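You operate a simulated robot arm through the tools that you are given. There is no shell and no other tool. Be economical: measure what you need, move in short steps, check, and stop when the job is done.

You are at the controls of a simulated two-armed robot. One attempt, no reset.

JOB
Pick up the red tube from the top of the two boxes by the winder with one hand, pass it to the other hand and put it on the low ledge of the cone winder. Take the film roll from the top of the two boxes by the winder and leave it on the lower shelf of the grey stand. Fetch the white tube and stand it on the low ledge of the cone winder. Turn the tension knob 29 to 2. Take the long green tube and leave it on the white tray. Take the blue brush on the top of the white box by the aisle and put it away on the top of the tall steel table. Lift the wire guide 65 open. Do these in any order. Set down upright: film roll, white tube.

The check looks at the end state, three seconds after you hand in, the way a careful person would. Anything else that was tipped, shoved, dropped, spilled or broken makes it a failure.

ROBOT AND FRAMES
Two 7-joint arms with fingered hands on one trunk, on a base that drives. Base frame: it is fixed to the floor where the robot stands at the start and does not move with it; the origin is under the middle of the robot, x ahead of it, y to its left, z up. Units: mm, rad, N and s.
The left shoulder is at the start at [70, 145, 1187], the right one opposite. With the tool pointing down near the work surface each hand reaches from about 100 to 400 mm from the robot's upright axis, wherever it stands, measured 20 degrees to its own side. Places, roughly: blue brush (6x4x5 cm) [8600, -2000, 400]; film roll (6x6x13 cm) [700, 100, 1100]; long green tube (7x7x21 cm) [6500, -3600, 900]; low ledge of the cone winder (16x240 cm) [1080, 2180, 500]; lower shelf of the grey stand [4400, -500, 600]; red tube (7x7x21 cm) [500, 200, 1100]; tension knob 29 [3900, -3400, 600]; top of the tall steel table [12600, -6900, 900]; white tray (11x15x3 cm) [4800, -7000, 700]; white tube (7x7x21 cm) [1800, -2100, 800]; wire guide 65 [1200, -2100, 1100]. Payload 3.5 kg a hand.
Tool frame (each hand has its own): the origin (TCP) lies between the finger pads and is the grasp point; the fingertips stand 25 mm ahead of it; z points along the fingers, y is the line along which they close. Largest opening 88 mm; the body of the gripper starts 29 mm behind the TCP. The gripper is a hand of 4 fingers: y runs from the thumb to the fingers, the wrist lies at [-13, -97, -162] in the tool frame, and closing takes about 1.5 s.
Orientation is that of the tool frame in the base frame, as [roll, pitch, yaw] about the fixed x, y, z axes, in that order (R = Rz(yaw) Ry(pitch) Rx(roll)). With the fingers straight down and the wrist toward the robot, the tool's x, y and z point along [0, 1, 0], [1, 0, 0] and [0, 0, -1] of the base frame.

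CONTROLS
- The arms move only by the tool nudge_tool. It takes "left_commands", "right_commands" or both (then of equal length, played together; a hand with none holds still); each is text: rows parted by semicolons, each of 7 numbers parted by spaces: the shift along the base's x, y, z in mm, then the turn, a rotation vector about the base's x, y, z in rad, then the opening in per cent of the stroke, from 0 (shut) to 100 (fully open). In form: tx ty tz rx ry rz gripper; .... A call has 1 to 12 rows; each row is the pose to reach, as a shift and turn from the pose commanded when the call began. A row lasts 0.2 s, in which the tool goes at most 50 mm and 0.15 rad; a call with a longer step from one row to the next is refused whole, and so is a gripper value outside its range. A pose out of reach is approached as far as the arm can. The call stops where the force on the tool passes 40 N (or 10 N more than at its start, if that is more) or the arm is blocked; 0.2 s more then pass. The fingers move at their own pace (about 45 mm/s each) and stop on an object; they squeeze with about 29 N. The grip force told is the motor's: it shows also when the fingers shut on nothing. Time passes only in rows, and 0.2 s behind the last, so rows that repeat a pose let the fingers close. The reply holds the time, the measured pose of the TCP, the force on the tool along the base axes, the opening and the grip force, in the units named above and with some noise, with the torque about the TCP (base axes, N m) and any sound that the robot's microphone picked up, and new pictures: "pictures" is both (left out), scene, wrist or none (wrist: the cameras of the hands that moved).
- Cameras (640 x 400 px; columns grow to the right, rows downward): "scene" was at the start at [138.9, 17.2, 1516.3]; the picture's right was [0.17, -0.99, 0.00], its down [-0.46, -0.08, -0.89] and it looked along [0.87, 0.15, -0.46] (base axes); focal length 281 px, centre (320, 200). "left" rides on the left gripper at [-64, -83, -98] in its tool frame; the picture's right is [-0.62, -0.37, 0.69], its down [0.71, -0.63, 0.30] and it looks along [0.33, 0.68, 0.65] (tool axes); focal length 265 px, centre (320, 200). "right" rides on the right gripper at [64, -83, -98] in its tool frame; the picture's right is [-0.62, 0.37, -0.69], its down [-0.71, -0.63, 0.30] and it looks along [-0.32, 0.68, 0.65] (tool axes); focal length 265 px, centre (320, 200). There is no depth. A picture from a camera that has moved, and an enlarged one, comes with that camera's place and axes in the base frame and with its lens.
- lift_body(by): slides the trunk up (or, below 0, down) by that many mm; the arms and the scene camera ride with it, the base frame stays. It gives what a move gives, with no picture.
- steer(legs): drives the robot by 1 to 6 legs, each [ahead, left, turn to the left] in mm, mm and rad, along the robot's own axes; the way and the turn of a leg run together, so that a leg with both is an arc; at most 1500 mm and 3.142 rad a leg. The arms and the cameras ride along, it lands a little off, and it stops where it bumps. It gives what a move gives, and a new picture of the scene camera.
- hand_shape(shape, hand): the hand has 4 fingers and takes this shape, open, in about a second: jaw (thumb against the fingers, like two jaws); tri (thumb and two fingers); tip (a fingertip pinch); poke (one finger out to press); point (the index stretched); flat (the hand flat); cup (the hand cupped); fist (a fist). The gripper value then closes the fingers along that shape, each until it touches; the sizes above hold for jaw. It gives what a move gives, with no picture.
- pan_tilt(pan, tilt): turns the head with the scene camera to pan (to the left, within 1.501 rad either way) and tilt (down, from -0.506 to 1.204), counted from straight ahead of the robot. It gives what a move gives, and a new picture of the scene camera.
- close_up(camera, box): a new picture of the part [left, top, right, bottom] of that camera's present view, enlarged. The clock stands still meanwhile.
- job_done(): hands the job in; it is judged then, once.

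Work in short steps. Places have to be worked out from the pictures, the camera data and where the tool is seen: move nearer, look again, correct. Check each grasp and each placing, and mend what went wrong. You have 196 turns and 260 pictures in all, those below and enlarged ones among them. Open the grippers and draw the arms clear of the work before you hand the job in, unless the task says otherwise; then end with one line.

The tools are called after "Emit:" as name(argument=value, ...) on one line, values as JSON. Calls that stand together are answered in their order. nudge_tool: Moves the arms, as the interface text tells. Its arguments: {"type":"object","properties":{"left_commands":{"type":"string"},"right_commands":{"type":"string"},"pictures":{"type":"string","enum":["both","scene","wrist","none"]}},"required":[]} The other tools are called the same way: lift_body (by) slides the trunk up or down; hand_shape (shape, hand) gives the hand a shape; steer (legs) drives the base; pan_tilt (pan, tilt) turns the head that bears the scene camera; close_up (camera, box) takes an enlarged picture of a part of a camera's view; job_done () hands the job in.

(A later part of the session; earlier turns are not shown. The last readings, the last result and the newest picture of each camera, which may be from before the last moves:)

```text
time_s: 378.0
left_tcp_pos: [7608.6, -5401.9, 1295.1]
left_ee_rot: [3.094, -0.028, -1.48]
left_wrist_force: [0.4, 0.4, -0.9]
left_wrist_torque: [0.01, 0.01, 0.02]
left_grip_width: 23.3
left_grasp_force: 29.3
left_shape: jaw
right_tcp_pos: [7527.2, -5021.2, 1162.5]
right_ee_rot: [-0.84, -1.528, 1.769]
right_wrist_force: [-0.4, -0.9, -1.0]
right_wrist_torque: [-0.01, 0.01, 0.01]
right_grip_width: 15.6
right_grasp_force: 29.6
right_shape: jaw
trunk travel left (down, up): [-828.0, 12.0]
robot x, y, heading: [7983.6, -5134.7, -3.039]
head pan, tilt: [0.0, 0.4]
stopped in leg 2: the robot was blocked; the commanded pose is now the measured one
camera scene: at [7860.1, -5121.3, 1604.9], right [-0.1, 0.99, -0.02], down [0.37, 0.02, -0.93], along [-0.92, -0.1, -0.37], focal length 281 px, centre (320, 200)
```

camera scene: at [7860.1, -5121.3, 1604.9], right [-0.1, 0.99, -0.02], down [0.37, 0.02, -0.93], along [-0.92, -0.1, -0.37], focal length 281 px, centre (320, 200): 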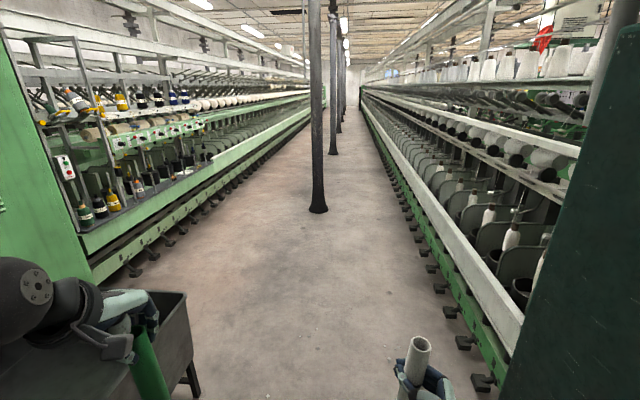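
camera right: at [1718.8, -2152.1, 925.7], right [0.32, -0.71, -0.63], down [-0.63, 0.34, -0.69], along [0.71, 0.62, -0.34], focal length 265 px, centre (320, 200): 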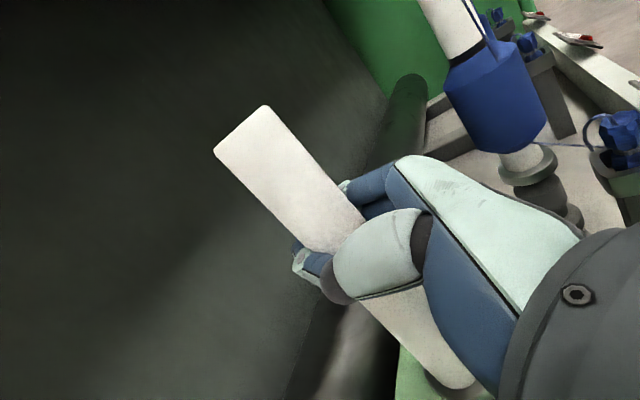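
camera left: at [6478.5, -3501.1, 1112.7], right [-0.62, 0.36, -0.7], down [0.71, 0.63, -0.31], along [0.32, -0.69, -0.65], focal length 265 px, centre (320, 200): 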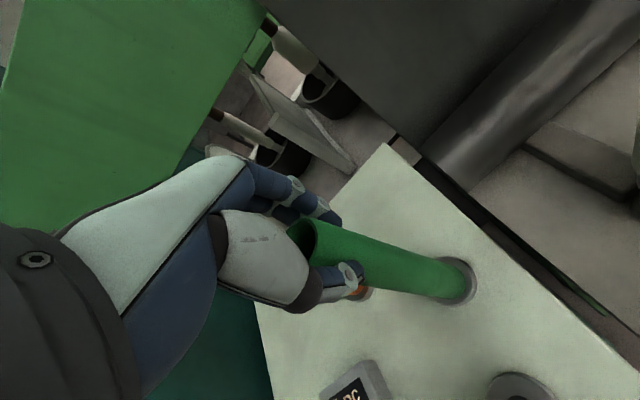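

The left arm likely met the near black pole. I'll look on both sides before choosing a way.

Emit:
steer(legs=[[-120, 0, 0]])

Emit:
pan_tilt(pan=0.9, tilt=0.6)

Emit:
pan_tilt(pan=-1.0, tilt=0.8)

```text
time_s: 379.2
left_tcp_pos: [7699.5, -5415.9, 1277.0]
left_ee_rot: [3.128, -0.003, -1.478]
left_wrist_force: [-1.1, 0.9, -1.2]
left_wrist_torque: [0.02, -0.03, 0.01]
left_grip_width: 23.1
left_grasp_force: 28.9
left_shape: jaw
right_tcp_pos: [7621.9, -5028.3, 1155.6]
right_ee_rot: [-1.496, -1.535, 2.419]
right_wrist_force: [-0.2, -0.3, -0.3]
right_wrist_torque: [0.03, 0.0, -0.01]
right_grip_width: 15.9
right_grasp_force: 29.1
right_shape: jaw
trunk travel left (down, up): [-828.0, 12.0]
robot x, y, heading: [8096.4, -5128.2, -3.044]
head pan, tilt: [0.0, 0.4]
camera scene: at [7946.2, -5139.8, 1601.0], right [-0.1, 1.0, 0.0], down [0.39, 0.04, -0.92], along [-0.91, -0.09, -0.39], focal length 281 px, centre (320, 200)
```

scene: 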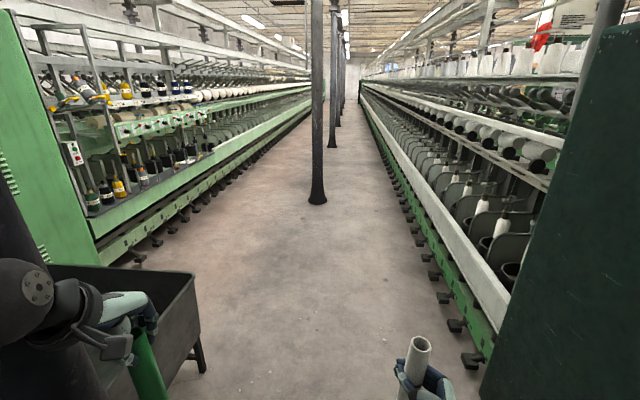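

```text
time_s: 380.4
left_tcp_pos: [7705.4, -5414.9, 1278.4]
left_ee_rot: [3.122, -0.003, -1.478]
left_wrist_force: [0.4, 0.1, 0.2]
left_wrist_torque: [-0.01, 0.05, -0.03]
left_grip_width: 23.2
left_grasp_force: 28.9
left_shape: jaw
right_tcp_pos: [7627.4, -5028.9, 1157.4]
right_ee_rot: [-1.415, -1.539, 2.337]
right_wrist_force: [-0.1, -0.8, 0.1]
right_wrist_torque: [0.02, -0.02, -0.01]
right_grip_width: 15.7
right_grasp_force: 28.9
right_shape: jaw
trunk travel left (down, up): [-828.0, 12.0]
robot x, y, heading: [8097.0, -5125.8, -3.043]
head pan, tilt: [0.901, 0.6]
camera scene: at [7997.6, -5204.6, 1583.7], right [-0.84, 0.54, 0.0], down [0.31, 0.47, -0.82], along [-0.45, -0.69, -0.57], focal length 281 px, centre (320, 200)
```

scene: 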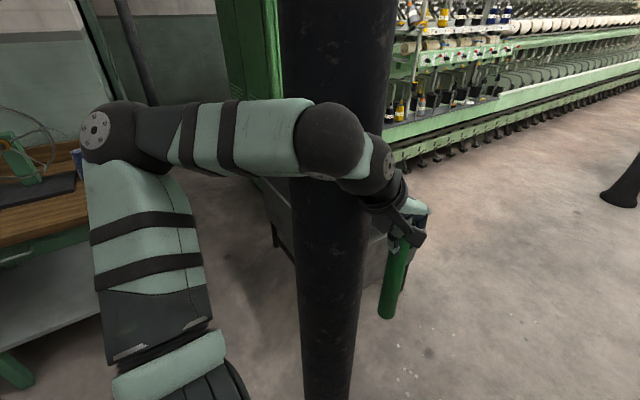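

```text
time_s: 382.3
left_tcp_pos: [7706.0, -5415.1, 1278.6]
left_ee_rot: [3.123, -0.001, -1.479]
left_wrist_force: [-0.3, 0.2, -0.5]
left_wrist_torque: [0.02, 0.03, 0.02]
left_grip_width: 23.0
left_grasp_force: 28.9
left_shape: jaw
right_tcp_pos: [7627.4, -5028.4, 1156.3]
right_ee_rot: [-1.418, -1.539, 2.341]
right_wrist_force: [0.0, -1.0, -0.4]
right_wrist_torque: [-0.01, 0.03, -0.03]
right_grip_width: 15.5
right_grasp_force: 28.7
right_shape: jaw
trunk travel left (down, up): [-828.0, 12.0]
robot x, y, heading: [8104.0, -5127.5, -3.043]
head pan, tilt: [-1.0, 0.799]
camera scene: at [7996.6, -5067.1, 1566.9], right [0.78, 0.62, 0.0], down [0.44, -0.56, -0.7], along [-0.43, 0.55, -0.72], focal length 281 px, centre (320, 200)
```

scene: 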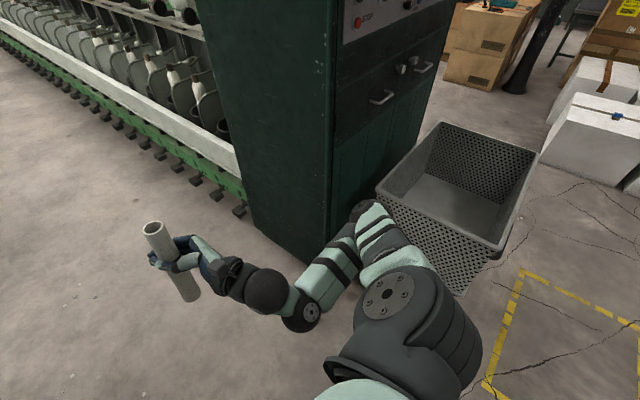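

The black pole is at about (7660, -5690), and there's room to the north. I'll shift right to y≈-4900 and drive west.

Emit:
steer(legs=[[0, -225, -0.098], [1500, 0, 0], [1500, 0, 0], [450, 0, 0], [0, 0, 1.571]])

Emit:
pan_tilt(pan=0, tilt=0.4)

```text
time_s: 404.3
left_tcp_pos: [4852.8, -5374.6, 1278.0]
left_ee_rot: [3.122, -0.003, 0.004]
left_wrist_force: [-0.6, -0.5, -0.1]
left_wrist_torque: [0.03, 0.02, -0.02]
left_grip_width: 22.8
left_grasp_force: 29.0
left_shape: jaw
right_tcp_pos: [4461.3, -5418.7, 1157.1]
right_ee_rot: [-1.424, -1.538, -2.453]
right_wrist_force: [0.5, 0.3, -1.2]
right_wrist_torque: [-0.01, 0.0, -0.01]
right_grip_width: 15.5
right_grasp_force: 29.0
right_shape: jaw
trunk travel left (down, up): [-828.0, 12.0]
robot x, y, heading: [4597.5, -4958.7, -1.563]
head pan, tilt: [-1.0, 0.799]
camera scene: at [4531.7, -5051.3, 1566.9], right [-0.55, 0.84, 0.0], down [0.6, 0.39, -0.7], along [-0.58, -0.38, -0.72], focal length 281 px, centre (320, 200)
```

scene: 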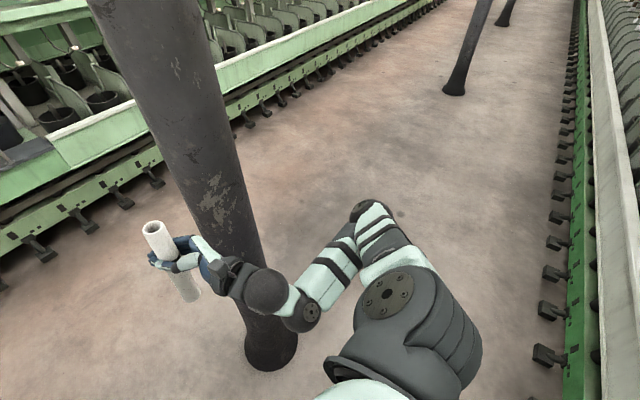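

```text
time_s: 405.5
left_tcp_pos: [4852.7, -5373.1, 1280.0]
left_ee_rot: [3.122, -0.004, 0.004]
left_wrist_force: [0.6, -0.1, -0.5]
left_wrist_torque: [-0.02, 0.0, -0.01]
left_grip_width: 23.1
left_grasp_force: 28.8
left_shape: jaw
right_tcp_pos: [4460.9, -5417.9, 1158.4]
right_ee_rot: [-1.39, -1.538, -2.487]
right_wrist_force: [-0.9, -0.3, -0.3]
right_wrist_torque: [-0.02, -0.05, 0.0]
right_grip_width: 15.5
right_grasp_force: 28.8
right_shape: jaw
trunk travel left (down, up): [-828.0, 12.0]
robot x, y, heading: [4601.6, -4958.3, -1.562]
head pan, tilt: [0.0, 0.4]
camera scene: at [4600.1, -5099.7, 1601.9], right [-1.0, -0.01, 0.0], down [0.0, 0.39, -0.92], along [0.01, -0.92, -0.39], focal length 281 px, centre (320, 200)
```

scene: 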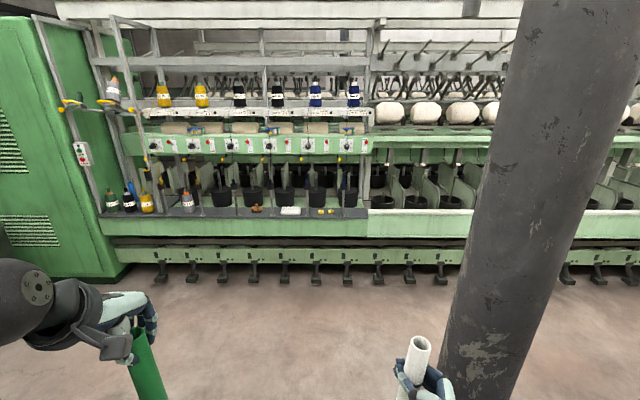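

The white tray is on the grey ledge at about (4836, -7038). I'll pass left of the pillar, drive up, and turn 0.4 rad right so the left hand leads.

Emit:
steer(legs=[[0, 215, -0.008], [1330, 0, 0], [0, 0, -0.4]])

Emit:
pan_tilt(pan=0.4, tilt=0.65)

```text
time_s: 414.7
left_tcp_pos: [4935.2, -6769.3, 1279.8]
left_ee_rot: [3.12, -0.004, -0.357]
left_wrist_force: [0.1, -0.5, -0.3]
left_wrist_torque: [-0.01, -0.02, -0.03]
left_grip_width: 23.1
left_grasp_force: 28.9
left_shape: jaw
right_tcp_pos: [4552.7, -6670.6, 1156.9]
right_ee_rot: [-1.424, -1.54, -2.816]
right_wrist_force: [0.3, 0.1, -0.3]
right_wrist_torque: [0.03, 0.02, 0.02]
right_grip_width: 15.8
right_grasp_force: 28.8
right_shape: jaw
trunk travel left (down, up): [-828.0, 12.0]
robot x, y, heading: [4842.4, -6290.7, -1.92]
head pan, tilt: [0.0, 0.4]
camera scene: at [4795.7, -6422.9, 1602.0], right [-0.94, 0.35, 0.0], down [0.13, 0.37, -0.92], along [-0.32, -0.86, -0.39], focal length 281 px, centre (320, 200)
```

scene: 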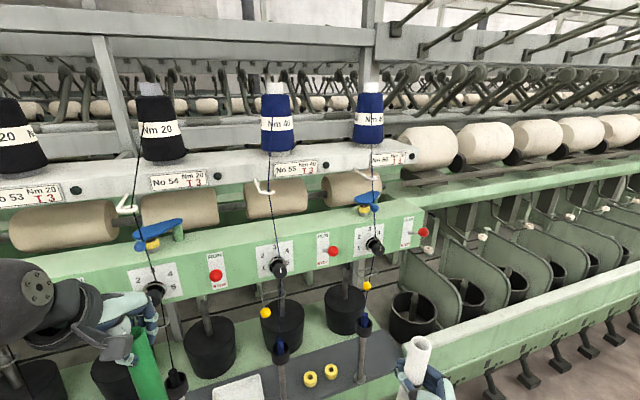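

```text
time_s: 415.5
left_tcp_pos: [4933.8, -6768.7, 1280.1]
left_ee_rot: [3.123, -0.003, -0.36]
left_wrist_force: [-0.6, 0.2, -0.5]
left_wrist_torque: [-0.03, 0.05, -0.01]
left_grip_width: 23.0
left_grasp_force: 28.9
left_shape: jaw
right_tcp_pos: [4552.4, -6670.7, 1158.2]
right_ee_rot: [-1.384, -1.538, -2.855]
right_wrist_force: [1.0, -0.2, -1.3]
right_wrist_torque: [0.03, 0.0, 0.0]
right_grip_width: 15.4
right_grasp_force: 29.3
right_shape: jaw
trunk travel left (down, up): [-828.0, 12.0]
robot x, y, heading: [4845.5, -6291.7, -1.925]
head pan, tilt: [0.4, 0.649]
camera scene: at [4830.7, -6422.7, 1579.5], right [-1.0, -0.04, 0.0], down [-0.03, 0.6, -0.8], along [0.04, -0.8, -0.6], focal length 281 px, centre (320, 200)
```

scene: 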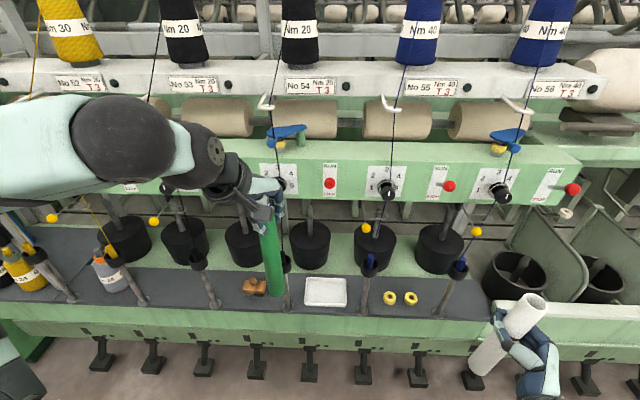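

The tray centre is at about (4837, -7041) on the ledge, z≈700, with rods about 130 mm either side. I'll drive closer, then lower in front before moving in over the tray.

Emit:
steer(legs=[[180, 50, 0]])

Emit:
nudge_tool(left_commands="-20 0 -40 0 0 0 0; -40 0 -80 0 0 0 0; -60 0 -120 0 0 0 0; -75 0 -165 0 0 0 0; -75 0 -210 0 0 0 0; -75 0 -250 0 0 0 0", pictures="both")

```text
time_s: 417.1
left_tcp_pos: [4918.5, -6951.8, 1281.6]
left_ee_rot: [3.118, -0.002, -0.361]
left_wrist_force: [0.3, -0.1, -1.3]
left_wrist_torque: [0.0, -0.02, 0.03]
left_grip_width: 23.2
left_grasp_force: 29.2
left_shape: jaw
right_tcp_pos: [4537.0, -6853.5, 1158.4]
right_ee_rot: [-1.345, -1.54, -2.895]
right_wrist_force: [0.9, 0.1, -0.2]
right_wrist_torque: [-0.01, -0.01, 0.01]
right_grip_width: 15.8
right_grasp_force: 28.9
right_shape: jaw
trunk travel left (down, up): [-828.0, 12.0]
robot x, y, heading: [4830.6, -6477.4, -1.926]
head pan, tilt: [0.4, 0.649]
camera scene: at [4815.5, -6604.7, 1579.8], right [-1.0, -0.04, 0.0], down [-0.03, 0.6, -0.8], along [0.04, -0.8, -0.6], focal length 281 px, centre (320, 200)
```

scene: 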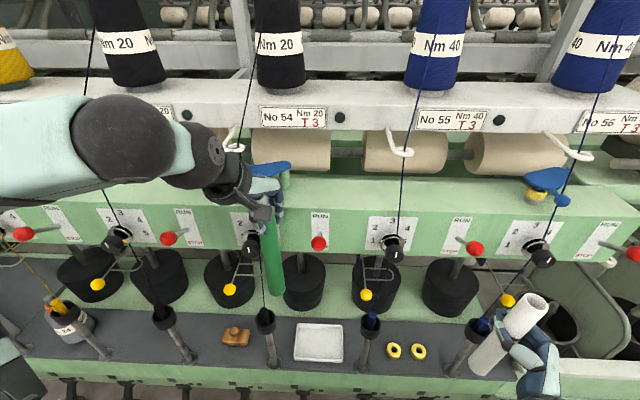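

```text
time_s: 418.5
left_tcp_pos: [4843.4, -6956.1, 1028.9]
left_ee_rot: [3.123, -0.001, -0.359]
left_wrist_force: [-0.6, 0.8, -0.5]
left_wrist_torque: [0.01, -0.01, -0.01]
left_grip_width: 22.8
left_grasp_force: 29.0
left_shape: jaw
right_tcp_pos: [4536.4, -6857.4, 1156.8]
right_ee_rot: [-1.444, -1.539, -2.797]
right_wrist_force: [0.2, -0.3, -0.5]
right_wrist_torque: [0.0, -0.02, -0.02]
right_grip_width: 16.0
right_grasp_force: 29.0
right_shape: jaw
trunk travel left (down, up): [-828.0, 12.0]
robot x, y, heading: [4828.9, -6475.6, -1.924]
head pan, tilt: [0.4, 0.649]
camera scene: at [4815.6, -6610.8, 1579.3], right [-1.0, -0.04, 0.0], down [-0.03, 0.61, -0.8], along [0.04, -0.79, -0.61], focal length 281 px, centre (320, 200)
camera left: at [4812.4, -6853.9, 1125.8], right [-0.45, 0.55, -0.7], down [0.89, 0.33, -0.32], along [0.06, -0.77, -0.64], focal length 265 px, centre (320, 200)
```

scene: 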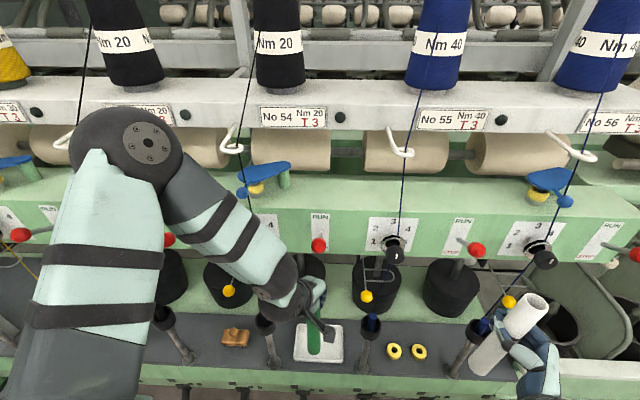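
left: 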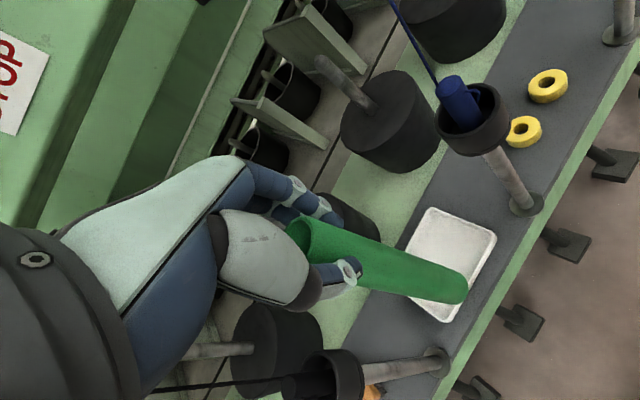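

Tray centre refined to about (4834, -7018). I'll move in over it and lower partway.

Emit:
nudge_tool(left_commands="-4 -30 0 0 0 0 0; -9 -62 0 0 0 0 0; -9 -62 -40 0 0 0 0; -9 -62 -80 0 0 0 0", pictures="wrist")

```text
time_s: 419.5
left_tcp_pos: [4833.2, -7019.0, 948.1]
left_ee_rot: [3.122, -0.004, -0.36]
left_wrist_force: [0.0, 0.9, -0.2]
left_wrist_torque: [0.03, 0.01, -0.02]
left_grip_width: 22.7
left_grasp_force: 28.9
left_shape: jaw
right_tcp_pos: [4534.7, -6858.8, 1156.9]
right_ee_rot: [-1.475, -1.539, -2.766]
right_wrist_force: [0.4, 0.1, 0.5]
right_wrist_torque: [-0.02, 0.0, 0.02]
right_grip_width: 15.9
right_grasp_force: 28.9
right_shape: jaw
trunk travel left (down, up): [-828.0, 12.0]
robot x, y, heading: [4830.5, -6474.4, -1.924]
head pan, tilt: [0.4, 0.649]
camera left: at [4802.7, -6916.5, 1045.1], right [-0.45, 0.55, -0.7], down [0.89, 0.33, -0.31], along [0.06, -0.77, -0.64], focal length 265 px, centre (320, 200)
```

left: 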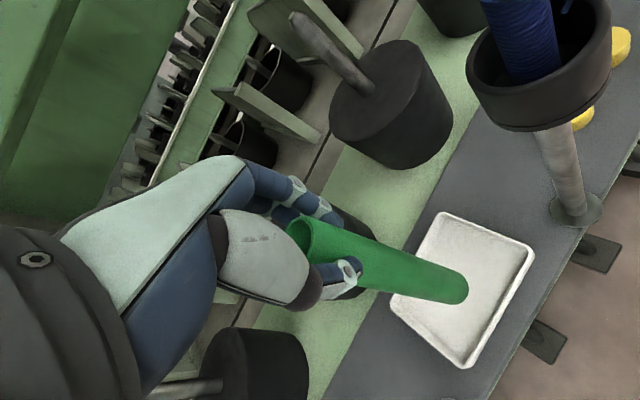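

The tube is nearly centred over the tray. I'll shift 8 mm and lower gently until contact.

Emit:
nudge_tool(left_commands="0 -8 -15 0 0 0 0; 0 -8 -25 0 0 0 0; 0 -8 -31 0 0 0 0; 0 -8 -36 0 0 0 0; 0 -8 -36 0 0 0 0", pictures="none")

```text
time_s: 420.7
left_tcp_pos: [4834.9, -7024.1, 912.6]
left_ee_rot: [3.122, -0.004, -0.36]
left_wrist_force: [0.8, -0.3, -0.3]
left_wrist_torque: [-0.01, -0.01, -0.01]
left_grip_width: 22.5
left_grasp_force: 28.9
left_shape: jaw
right_tcp_pos: [4536.4, -6856.6, 1157.5]
right_ee_rot: [-1.422, -1.539, -2.818]
right_wrist_force: [-0.6, -0.5, -1.1]
right_wrist_torque: [-0.03, 0.01, 0.0]
right_grip_width: 15.4
right_grasp_force: 29.2
right_shape: jaw
trunk travel left (down, up): [-828.0, 12.0]
robot x, y, heading: [4831.9, -6478.3, -1.931]
head pan, tilt: [0.4, 0.649]
```

Emit:
nudge_tool(left_commands="0 0 -5 0 0 0 0; 0 0 -10 0 0 0 0; 0 0 -14 0 0 0 0; 0 0 -14 0 0 0 0", pictures="wrist")

```text
time_s: 421.7
left_tcp_pos: [4834.6, -7024.1, 899.3]
left_ee_rot: [3.123, -0.004, -0.36]
left_wrist_force: [0.6, 0.8, -0.6]
left_wrist_torque: [0.01, 0.0, 0.0]
left_grip_width: 22.6
left_grasp_force: 29.1
left_shape: jaw
right_tcp_pos: [4536.1, -6855.6, 1158.4]
right_ee_rot: [-1.438, -1.539, -2.803]
right_wrist_force: [0.3, -0.2, -0.7]
right_wrist_torque: [0.0, -0.01, 0.0]
right_grip_width: 15.4
right_grasp_force: 28.7
right_shape: jaw
trunk travel left (down, up): [-828.0, 12.0]
robot x, y, heading: [4827.6, -6476.3, -1.925]
head pan, tilt: [0.4, 0.649]
camera left: at [4803.5, -6922.4, 996.5], right [-0.45, 0.55, -0.7], down [0.89, 0.33, -0.31], along [0.06, -0.77, -0.64], focal length 265 px, centre (320, 200)
```

left: 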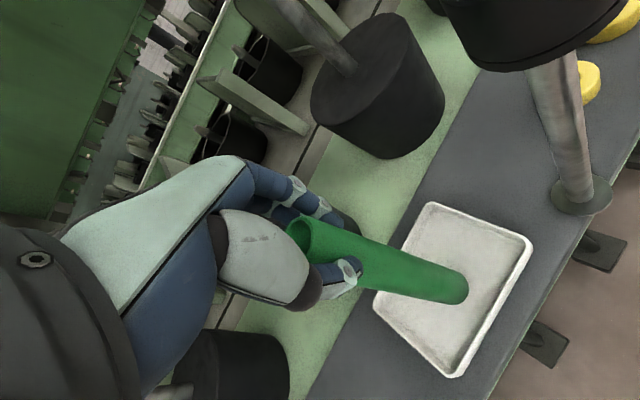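

No contact yet; the tray lies lower. I'll keep lowering gently.

Emit:
nudge_tool(left_commands="0 -3 -7 0 0 0 0; 0 -3 -14 0 0 0 0; 0 -3 -20 0 0 0 0; 0 -3 -26 0 0 0 0; 0 -3 -26 0 0 0 0", pictures="wrist")

```text
time_s: 422.7
left_tcp_pos: [4829.8, -7033.6, 883.1]
left_ee_rot: [3.093, 0.0, -0.359]
left_wrist_force: [0.2, 2.6, 32.4]
left_wrist_torque: [0.06, -0.08, -0.06]
left_grip_width: 25.6
left_grasp_force: 29.4
left_shape: jaw
right_tcp_pos: [4535.7, -6853.2, 1157.7]
right_ee_rot: [-1.286, -1.54, -2.954]
right_wrist_force: [0.0, -0.6, -0.8]
right_wrist_torque: [0.01, 0.03, -0.01]
right_grip_width: 15.5
right_grasp_force: 28.8
right_shape: jaw
trunk travel left (down, up): [-828.0, 12.0]
robot x, y, heading: [4826.4, -6480.3, -1.931]
head pan, tilt: [0.4, 0.649]
stopped in row 5 (left hand): the force on the tool passed its limit at 41 N (the readings are from after the stop); the commanded pose is now the measured one
camera left: at [4800.2, -6928.6, 977.5], right [-0.46, 0.53, -0.71], down [0.89, 0.32, -0.33], along [0.05, -0.78, -0.62], focal length 265 px, centre (320, 200)
```

left: 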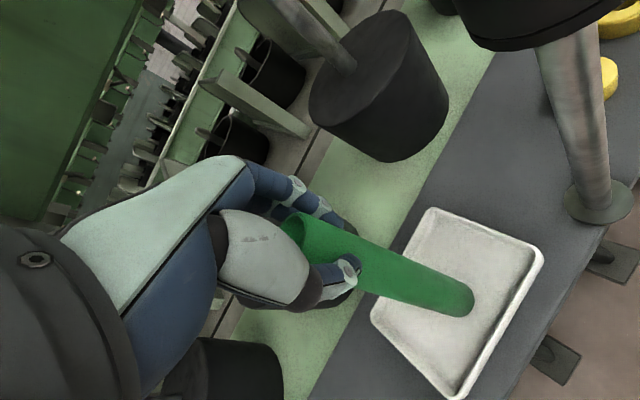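

Contact. I'll ease up slightly and straighten, then check the force.

Emit:
nudge_tool(left_commands="0 2 2 0.014 -0.005 0 0; 0 4 4 0.028 -0.011 0 0; 0 4 4 0.028 -0.011 0 0", pictures="none")

```text
time_s: 423.5
left_tcp_pos: [4832.7, -7025.8, 883.8]
left_ee_rot: [3.134, -0.002, -0.359]
left_wrist_force: [1.2, -0.1, 19.1]
left_wrist_torque: [-0.25, 0.07, 0.0]
left_grip_width: 24.9
left_grasp_force: 29.3
left_shape: jaw
right_tcp_pos: [4536.3, -6852.7, 1157.8]
right_ee_rot: [-1.281, -1.539, -2.959]
right_wrist_force: [0.5, -0.4, -1.1]
right_wrist_torque: [-0.01, -0.02, 0.0]
right_grip_width: 15.4
right_grasp_force: 28.7
right_shape: jaw
trunk travel left (down, up): [-828.0, 12.0]
robot x, y, heading: [4827.4, -6475.6, -1.928]
head pan, tilt: [0.4, 0.649]
```

Upright with 19 N. I'll ease a touch more, open, and lift clear.

Emit:
nudge_tool(left_commands="0 0 2 0 0 0 0; 0 0 4 0 0 0 0; 0 0 4 0 0 0 40; 0 0 4 0 0 0 100; 0 0 4 0 0 0 100; 0 0 4 0 0 0 100; 0 0 4 0 0 0 100; 0 0 4 0 0 0 100; 0 0 35 0 0 0 100; 0 0 75 0 0 0 100; 0 15 115 0 0 0 100", pictures="wrist")

```text
time_s: 425.9
left_tcp_pos: [4838.4, -7017.8, 997.0]
left_ee_rot: [3.138, 0.002, -0.358]
left_wrist_force: [2.9, -1.5, -0.5]
left_wrist_torque: [0.03, 0.25, -0.08]
left_grip_width: 87.5
left_grasp_force: 0.1
left_shape: jaw
right_tcp_pos: [4542.6, -6860.9, 1157.7]
right_ee_rot: [-1.533, -1.542, -2.706]
right_wrist_force: [0.0, 0.4, -0.9]
right_wrist_torque: [-0.01, 0.01, 0.03]
right_grip_width: 15.4
right_grasp_force: 29.1
right_shape: jaw
trunk travel left (down, up): [-828.0, 12.0]
robot x, y, heading: [4835.8, -6477.4, -1.92]
head pan, tilt: [0.4, 0.649]
camera left: at [4806.9, -6916.7, 1095.5], right [-0.45, 0.56, -0.69], down [0.89, 0.34, -0.31], along [0.06, -0.76, -0.65], focal length 265 px, centre (320, 200)
```

left: 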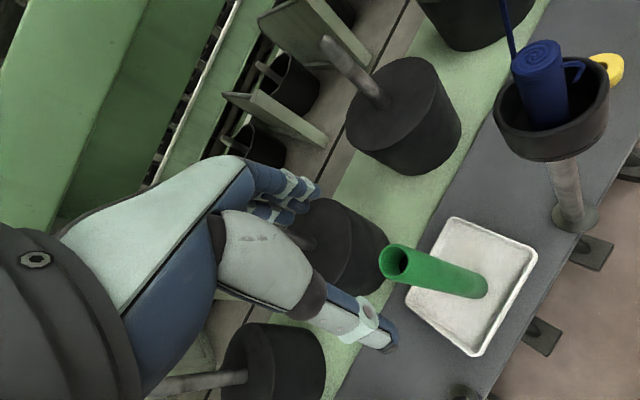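

The green tube stands on the tray. I'll pull the left hand straight back, then back the base away.

Emit:
nudge_tool(left_commands="5 35 0 0 0 0 100; 15 80 0 0 0 0 100; 25 120 30 0 0 0 100; 35 150 70 0 0 0 100; 45 170 110 0 0 0 100; 55 185 150 0 0 0 100; 60 195 190 0 0 0 100", pictures="none")

Emit:
steer(legs=[[-300, 0, 0]])

```text
refused: row 3 steps farther than a row can; nothing moved
```

```text
time_s: 428.0
left_tcp_pos: [4936.5, -6735.8, 997.2]
left_ee_rot: [3.138, -0.002, -0.36]
left_wrist_force: [-0.5, 0.1, -0.3]
left_wrist_torque: [0.02, 0.02, 0.02]
left_grip_width: 87.6
left_grasp_force: 0.1
left_shape: jaw
right_tcp_pos: [4640.8, -6577.0, 1156.5]
right_ee_rot: [-1.483, -1.538, -2.757]
right_wrist_force: [-0.1, 0.7, -0.7]
right_wrist_torque: [0.0, -0.01, 0.0]
right_grip_width: 15.5
right_grasp_force: 29.0
right_shape: jaw
trunk travel left (down, up): [-828.0, 12.0]
robot x, y, heading: [4933.7, -6196.7, -1.928]
head pan, tilt: [0.4, 0.649]
camera scene: at [4918.8, -6330.3, 1579.2], right [-1.0, -0.04, 0.0], down [-0.03, 0.61, -0.8], along [0.04, -0.79, -0.61], focal length 281 px, centre (320, 200)
```

scene: 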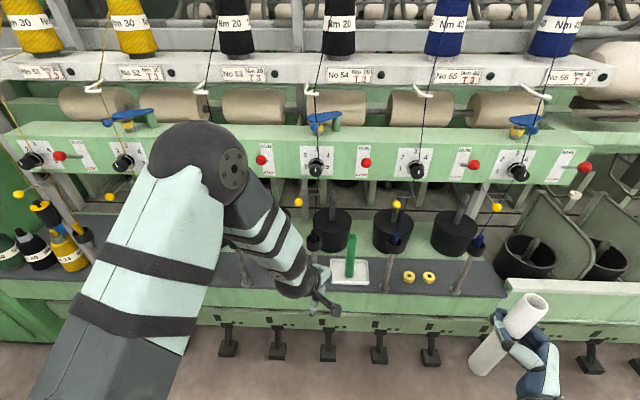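

The green tube stands on the tray. Now the brush: I'll drive back along the same lane with the left hand free.

Emit:
steer(legs=[[0, 0, 1.928], [0, 1290, 0], [1500, 0, 0], [1500, 0, 0], [670, 0, 0]])

Emit:
steer(legs=[[0, 1490, 0], [0, 600, 0], [-600, 0, 0]])

Emit:
pan_tilt(pan=0.4, tilt=0.6)

```text
time_s: 456.4
left_tcp_pos: [9113.6, -4728.2, 998.2]
left_ee_rot: [3.138, -0.003, 1.556]
left_wrist_force: [-0.5, 0.4, -0.1]
left_wrist_torque: [0.01, 0.02, -0.04]
left_grip_width: 87.3
left_grasp_force: 0.0
left_shape: jaw
right_tcp_pos: [9065.4, -5059.2, 1158.8]
right_ee_rot: [-1.384, -1.538, -0.945]
right_wrist_force: [-0.2, 0.3, -1.2]
right_wrist_torque: [0.01, -0.03, 0.02]
right_grip_width: 15.7
right_grasp_force: 29.3
right_shape: jaw
trunk travel left (down, up): [-828.0, 12.0]
robot x, y, heading: [8607.8, -4912.0, -0.008]
head pan, tilt: [0.4, 0.649]
camera scene: at [8737.0, -4877.4, 1579.6], right [0.38, -0.93, 0.0], down [-0.56, -0.23, -0.8], along [0.74, 0.3, -0.6], focal length 281 px, centre (320, 200)
```

scene: 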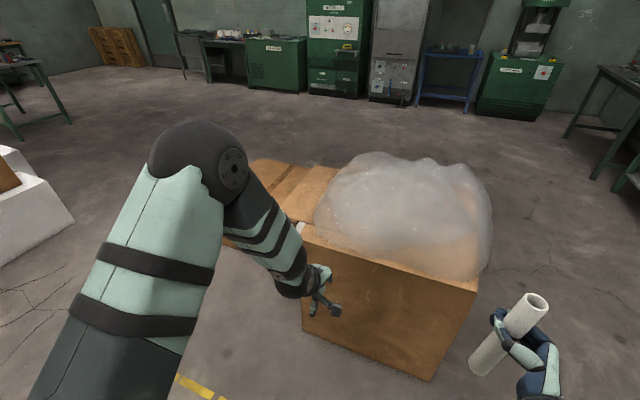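

```text
time_s: 469.7
left_tcp_pos: [8534.2, -2639.6, 997.5]
left_ee_rot: [3.139, -0.002, 1.549]
left_wrist_force: [-0.1, -0.6, -0.1]
left_wrist_torque: [-0.01, -0.02, -0.02]
left_grip_width: 87.8
left_grasp_force: 0.0
left_shape: jaw
right_tcp_pos: [8483.6, -2971.9, 1156.0]
right_ee_rot: [-1.469, -1.539, -0.864]
right_wrist_force: [-0.6, -0.2, 0.0]
right_wrist_torque: [-0.02, -0.01, 0.01]
right_grip_width: 15.5
right_grasp_force: 28.8
right_shape: jaw
trunk travel left (down, up): [-828.0, 12.0]
robot x, y, heading: [8031.7, -2818.7, -0.012]
head pan, tilt: [0.4, 0.649]
camera scene: at [8158.2, -2788.3, 1579.3], right [0.37, -0.93, 0.0], down [-0.56, -0.23, -0.8], along [0.74, 0.3, -0.61], focal length 281 px, centre (320, 200)
```

scene: 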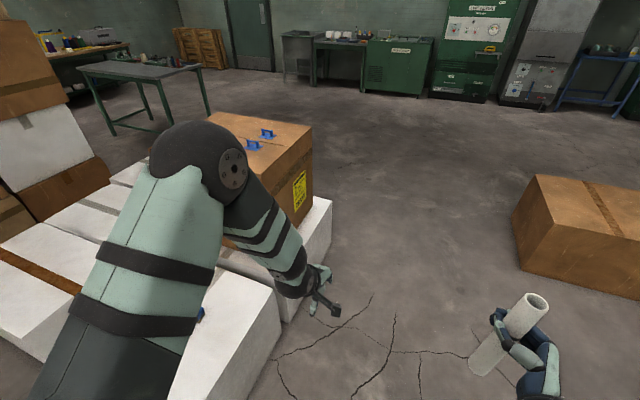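

```text
time_s: 470.3
left_tcp_pos: [8534.2, -2641.2, 995.9]
left_ee_rot: [3.138, 0.0, 1.549]
left_wrist_force: [-0.5, 0.6, 0.8]
left_wrist_torque: [0.01, -0.01, -0.03]
left_grip_width: 87.6
left_grasp_force: 0.0
left_shape: jaw
right_tcp_pos: [8483.4, -2972.5, 1157.6]
right_ee_rot: [-1.43, -1.539, -0.901]
right_wrist_force: [0.3, -0.3, 0.0]
right_wrist_torque: [0.03, 0.0, 0.03]
right_grip_width: 15.3
right_grasp_force: 29.2
right_shape: jaw
trunk travel left (down, up): [-828.0, 12.0]
robot x, y, heading: [8026.3, -2820.8, -0.016]
head pan, tilt: [0.4, 0.6]
camera scene: at [8158.5, -2787.7, 1583.7], right [0.37, -0.93, 0.0], down [-0.52, -0.21, -0.82], along [0.77, 0.31, -0.57], focal length 281 px, centre (320, 200)
```

scene: 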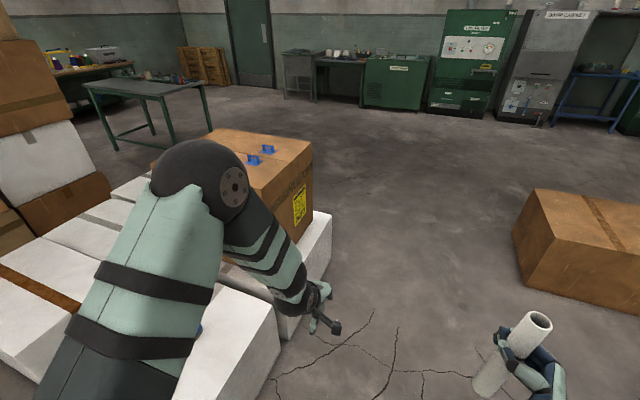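

The left arm hides the box. I'll raise it and look again.

Emit:
nudge_tool(left_commands="-15 -5 45 0 0 0 100; -30 -10 90 0 0 0 100; -45 -15 135 0 0 0 100; -60 -20 180 0 0 0 100; -75 -25 225 0 0 0 100; -85 -30 270 0 0 0 100", pictures="none")

Emit:
pan_tilt(pan=0.6, tilt=0.75)

```text
time_s: 471.7
left_tcp_pos: [8446.0, -2670.7, 1268.5]
left_ee_rot: [3.139, -0.003, 1.549]
left_wrist_force: [0.8, -0.3, -0.3]
left_wrist_torque: [-0.03, 0.0, 0.0]
left_grip_width: 87.8
left_grasp_force: 0.0
left_shape: jaw
right_tcp_pos: [8483.0, -2972.6, 1157.7]
right_ee_rot: [-1.359, -1.539, -0.973]
right_wrist_force: [0.3, -0.3, -0.3]
right_wrist_torque: [0.02, 0.02, -0.02]
right_grip_width: 15.8
right_grasp_force: 29.5
right_shape: jaw
trunk travel left (down, up): [-828.0, 12.0]
robot x, y, heading: [8026.5, -2821.0, -0.013]
head pan, tilt: [0.4, 0.6]
```

```text
time_s: 472.5
left_tcp_pos: [8446.1, -2669.6, 1267.8]
left_ee_rot: [3.139, -0.004, 1.55]
left_wrist_force: [-0.2, 0.1, -0.5]
left_wrist_torque: [0.02, 0.02, 0.02]
left_grip_width: 87.8
left_grasp_force: 0.1
left_shape: jaw
right_tcp_pos: [8482.8, -2972.8, 1158.2]
right_ee_rot: [-1.366, -1.539, -0.966]
right_wrist_force: [0.5, -0.2, 0.7]
right_wrist_torque: [0.0, 0.02, 0.04]
right_grip_width: 15.4
right_grasp_force: 28.6
right_shape: jaw
trunk travel left (down, up): [-828.0, 12.0]
robot x, y, heading: [8028.8, -2825.7, -0.012]
head pan, tilt: [0.6, 0.75]
camera scene: at [8145.3, -2776.1, 1571.0], right [0.55, -0.83, 0.0], down [-0.57, -0.37, -0.73], along [0.61, 0.4, -0.68], focal length 281 px, centre (320, 200)
```

scene: 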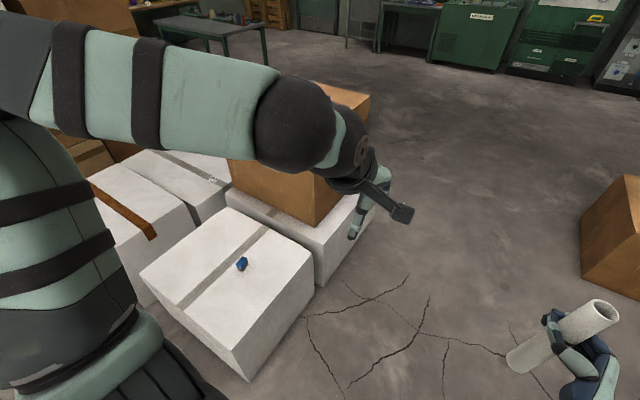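

The brush is at about (8609, -1980) on the box top, z≈340 (box x 8310–8860, y -2270 to -1570). I'll approach from the west and lower the trunk.

Emit:
steer(legs=[[-10, 640, 0.012]])

Emit:
lift_body(by=-400)

Emit:
lift_body(by=-115)

Emit:
nudge_tool(left_commands="40 0 -10 0 0 0 100; 80 10 -40 0 0 0 100; 120 20 -60 0 0 0 100; 150 30 -85 0 0 0 100", pictures="wrist")

```text
time_s: 476.1
left_tcp_pos: [8435.9, -2023.7, 1268.4]
left_ee_rot: [3.138, -0.004, 1.555]
left_wrist_force: [-0.2, -0.8, 0.8]
left_wrist_torque: [0.01, 0.0, 0.0]
left_grip_width: 87.8
left_grasp_force: 0.0
left_shape: jaw
right_tcp_pos: [8474.6, -2324.7, 1158.4]
right_ee_rot: [-1.373, -1.538, -0.953]
right_wrist_force: [0.8, 0.2, 0.2]
right_wrist_torque: [0.02, 0.03, 0.01]
right_grip_width: 15.0
right_grasp_force: 29.3
right_shape: jaw
trunk travel left (down, up): [-828.0, 12.0]
robot x, y, heading: [8018.3, -2176.3, -0.012]
head pan, tilt: [0.6, 0.75]
camera scene: at [8134.6, -2130.6, 1571.0], right [0.56, -0.83, 0.0], down [-0.57, -0.38, -0.73], along [0.61, 0.41, -0.68], focal length 281 px, centre (320, 200)
```

scene: 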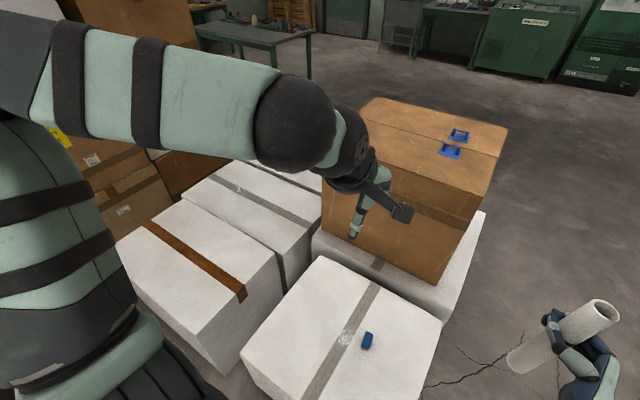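

```text
time_s: 479.9
left_tcp_pos: [8436.3, -2023.5, 867.4]
left_ee_rot: [3.138, -0.002, 1.557]
left_wrist_force: [-0.1, -0.2, -0.1]
left_wrist_torque: [0.02, 0.0, -0.01]
left_grip_width: 87.9
left_grasp_force: 0.1
left_shape: jaw
right_tcp_pos: [8475.4, -2325.4, 757.2]
right_ee_rot: [-1.4, -1.539, -0.926]
right_wrist_force: [0.1, -1.0, -0.3]
right_wrist_torque: [0.01, -0.03, 0.03]
right_grip_width: 15.2
right_grasp_force: 28.9
right_shape: jaw
trunk travel left (down, up): [-428.0, 412.0]
robot x, y, heading: [8015.9, -2175.5, -0.012]
head pan, tilt: [0.6, 0.75]
```

```text
time_s: 481.4
left_tcp_pos: [8436.2, -2022.2, 753.5]
left_ee_rot: [3.137, -0.005, 1.554]
left_wrist_force: [0.0, 0.4, 0.1]
left_wrist_torque: [0.01, 0.04, -0.01]
left_grip_width: 87.9
left_grasp_force: 0.1
left_shape: jaw
right_tcp_pos: [8474.7, -2325.2, 642.4]
right_ee_rot: [-1.418, -1.54, -0.909]
right_wrist_force: [-0.2, 0.4, -0.7]
right_wrist_torque: [0.0, 0.01, -0.01]
right_grip_width: 15.1
right_grasp_force: 28.8
right_shape: jaw
trunk travel left (down, up): [-313.0, 527.0]
robot x, y, heading: [8016.7, -2174.9, -0.012]
head pan, tilt: [0.6, 0.75]
```

```text
refused: row 2 steps farther than a row can; nothing moved
```

The latest view suggests the box top is higher than I thought. I'll move the left hand forward and check with the wrist camera.

Emit:
nudge_tool(left_commands="35 0 0 0 0 0 100; 70 0 -15 0 0 0 100; 100 0 -30 0 0 0 100", pictures="both")

```text
time_s: 482.2
left_tcp_pos: [8535.5, -2022.0, 722.5]
left_ee_rot: [3.138, -0.003, 1.556]
left_wrist_force: [0.6, 0.1, -0.3]
left_wrist_torque: [0.02, 0.02, 0.0]
left_grip_width: 87.9
left_grasp_force: 0.0
left_shape: jaw
right_tcp_pos: [8474.9, -2323.8, 642.4]
right_ee_rot: [-1.406, -1.539, -0.92]
right_wrist_force: [0.3, 0.5, 0.6]
right_wrist_torque: [0.04, -0.01, -0.02]
right_grip_width: 15.2
right_grasp_force: 29.1
right_shape: jaw
trunk travel left (down, up): [-313.0, 527.0]
robot x, y, heading: [8019.4, -2175.4, -0.013]
head pan, tilt: [0.6, 0.75]
camera scene: at [8136.1, -2129.5, 1055.8], right [0.56, -0.83, 0.0], down [-0.57, -0.38, -0.73], along [0.61, 0.41, -0.68], focal length 281 px, centre (320, 200)
camera left: at [8451.2, -2085.2, 820.5], right [-0.38, -0.61, -0.7], down [-0.62, 0.73, -0.3], along [0.69, 0.32, -0.65], focal length 265 px, centre (320, 200)
```

scene: 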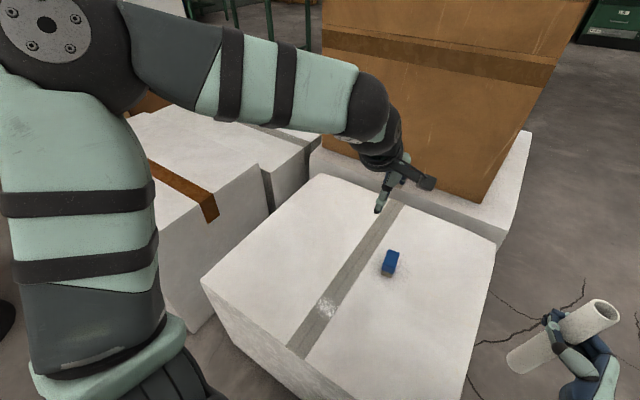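
left: 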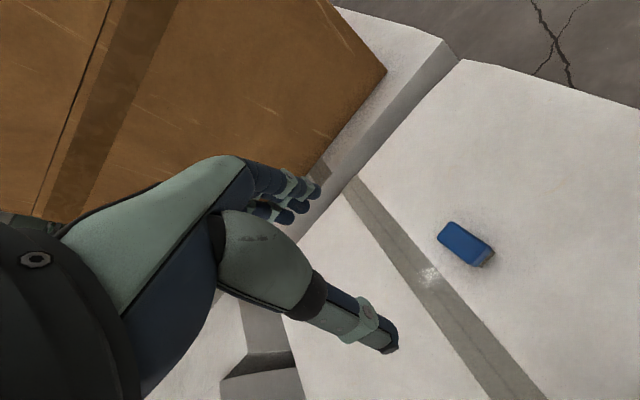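

The brush is at about (8585, -2047), with its mid-height near z=439. I'll zoom to see its orientation.

Emit:
close_up(camera="left", box=[400, 190, 540, 300])

Emit:
close_up(camera="scene", box=[340, 220, 440, 300])

```text
3.64 times, centred on (470, 245) of left
camera zoom: at [8451.2, -2085.2, 820.5], right [-0.38, -0.61, -0.7], down [-0.62, 0.73, -0.3], along [0.69, 0.32, -0.65], focal length 965 px, centre (-226, 36)
```

zoom: 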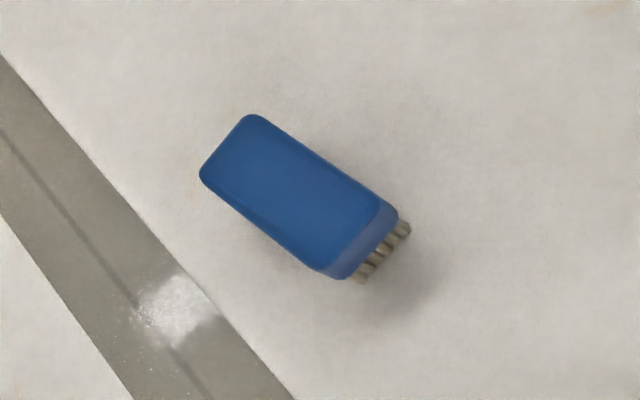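

```text
5.00 times, centred on (390, 260) of scene
camera zoom: at [8136.1, -2129.5, 1055.8], right [0.56, -0.83, 0.0], down [-0.57, -0.38, -0.73], along [0.61, 0.41, -0.68], focal length 1404 px, centre (-30, -100)
```

zoom: 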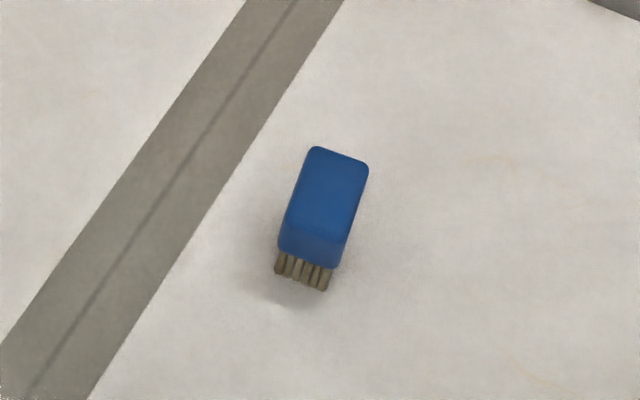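

The brush lies nearly along x at (8581, -2048), about 50×27 mm, top near 465. I'll move over it with a small yaw, lower most of the way and check.

Emit:
nudge_tool(left_commands="22 -13 -35 0 0 0.07 100; 45 -26 -65 0 0 0.14 100; 45 -26 -110 0 0 0.14 100; 45 -26 -155 0 0 0.14 100; 45 -26 -190 0 0 0.14 100", pictures="wrist")

```text
time_s: 483.4
left_tcp_pos: [8579.9, -2049.2, 531.4]
left_ee_rot: [3.137, -0.001, 1.695]
left_wrist_force: [-0.5, 0.5, 0.2]
left_wrist_torque: [0.03, 0.03, -0.03]
left_grip_width: 87.7
left_grasp_force: 0.1
left_shape: jaw
right_tcp_pos: [8475.0, -2325.2, 641.8]
right_ee_rot: [-1.416, -1.539, -0.91]
right_wrist_force: [0.5, 0.5, 0.1]
right_wrist_torque: [-0.01, -0.03, 0.01]
right_grip_width: 15.4
right_grasp_force: 29.2
right_shape: jaw
trunk travel left (down, up): [-313.0, 527.0]
robot x, y, heading: [8020.2, -2177.3, -0.01]
head pan, tilt: [0.6, 0.75]
camera left: at [8503.9, -2124.1, 629.9], right [-0.29, -0.66, -0.7], down [-0.71, 0.63, -0.3], along [0.64, 0.41, -0.65], focal length 265 px, centre (320, 200)
```

left: 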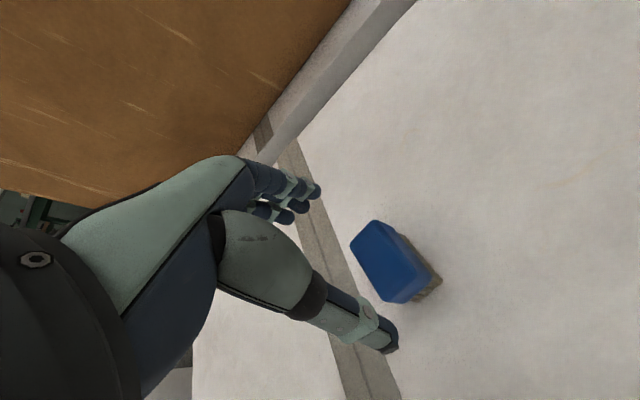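

Centred. I'll descend and close.

Emit:
nudge_tool(left_commands="0 -4 -35 0 0 0 100; 0 -4 -60 0 0 0 100; 0 -4 -73 0 0 0 100; 0 -4 -73 0 0 0 0; 0 -4 -73 0 0 0 0; 0 -4 -73 0 0 0 0; 0 -4 -73 0 0 0 0; 0 -4 -73 0 0 0 0; 0 -4 -73 0 0 0 0", pictures="wrist")

```text
time_s: 485.4
left_tcp_pos: [8580.4, -2052.6, 457.1]
left_ee_rot: [3.139, -0.001, 1.696]
left_wrist_force: [-0.5, -0.1, -0.4]
left_wrist_torque: [0.03, -0.02, 0.0]
left_grip_width: 45.9
left_grasp_force: 28.8
left_shape: jaw
right_tcp_pos: [8474.2, -2324.9, 642.5]
right_ee_rot: [-1.423, -1.54, -0.904]
right_wrist_force: [-0.7, -0.9, -0.4]
right_wrist_torque: [-0.01, 0.01, 0.03]
right_grip_width: 15.2
right_grasp_force: 29.0
right_shape: jaw
trunk travel left (down, up): [-313.0, 527.0]
robot x, y, heading: [8016.2, -2176.6, -0.006]
head pan, tilt: [0.6, 0.75]
camera left: at [8504.8, -2128.0, 557.4], right [-0.29, -0.66, -0.7], down [-0.71, 0.63, -0.3], along [0.64, 0.41, -0.65], focal length 265 px, centre (320, 200)
```

left: 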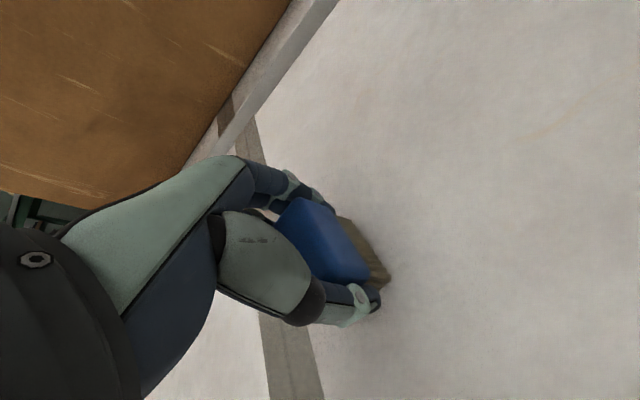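

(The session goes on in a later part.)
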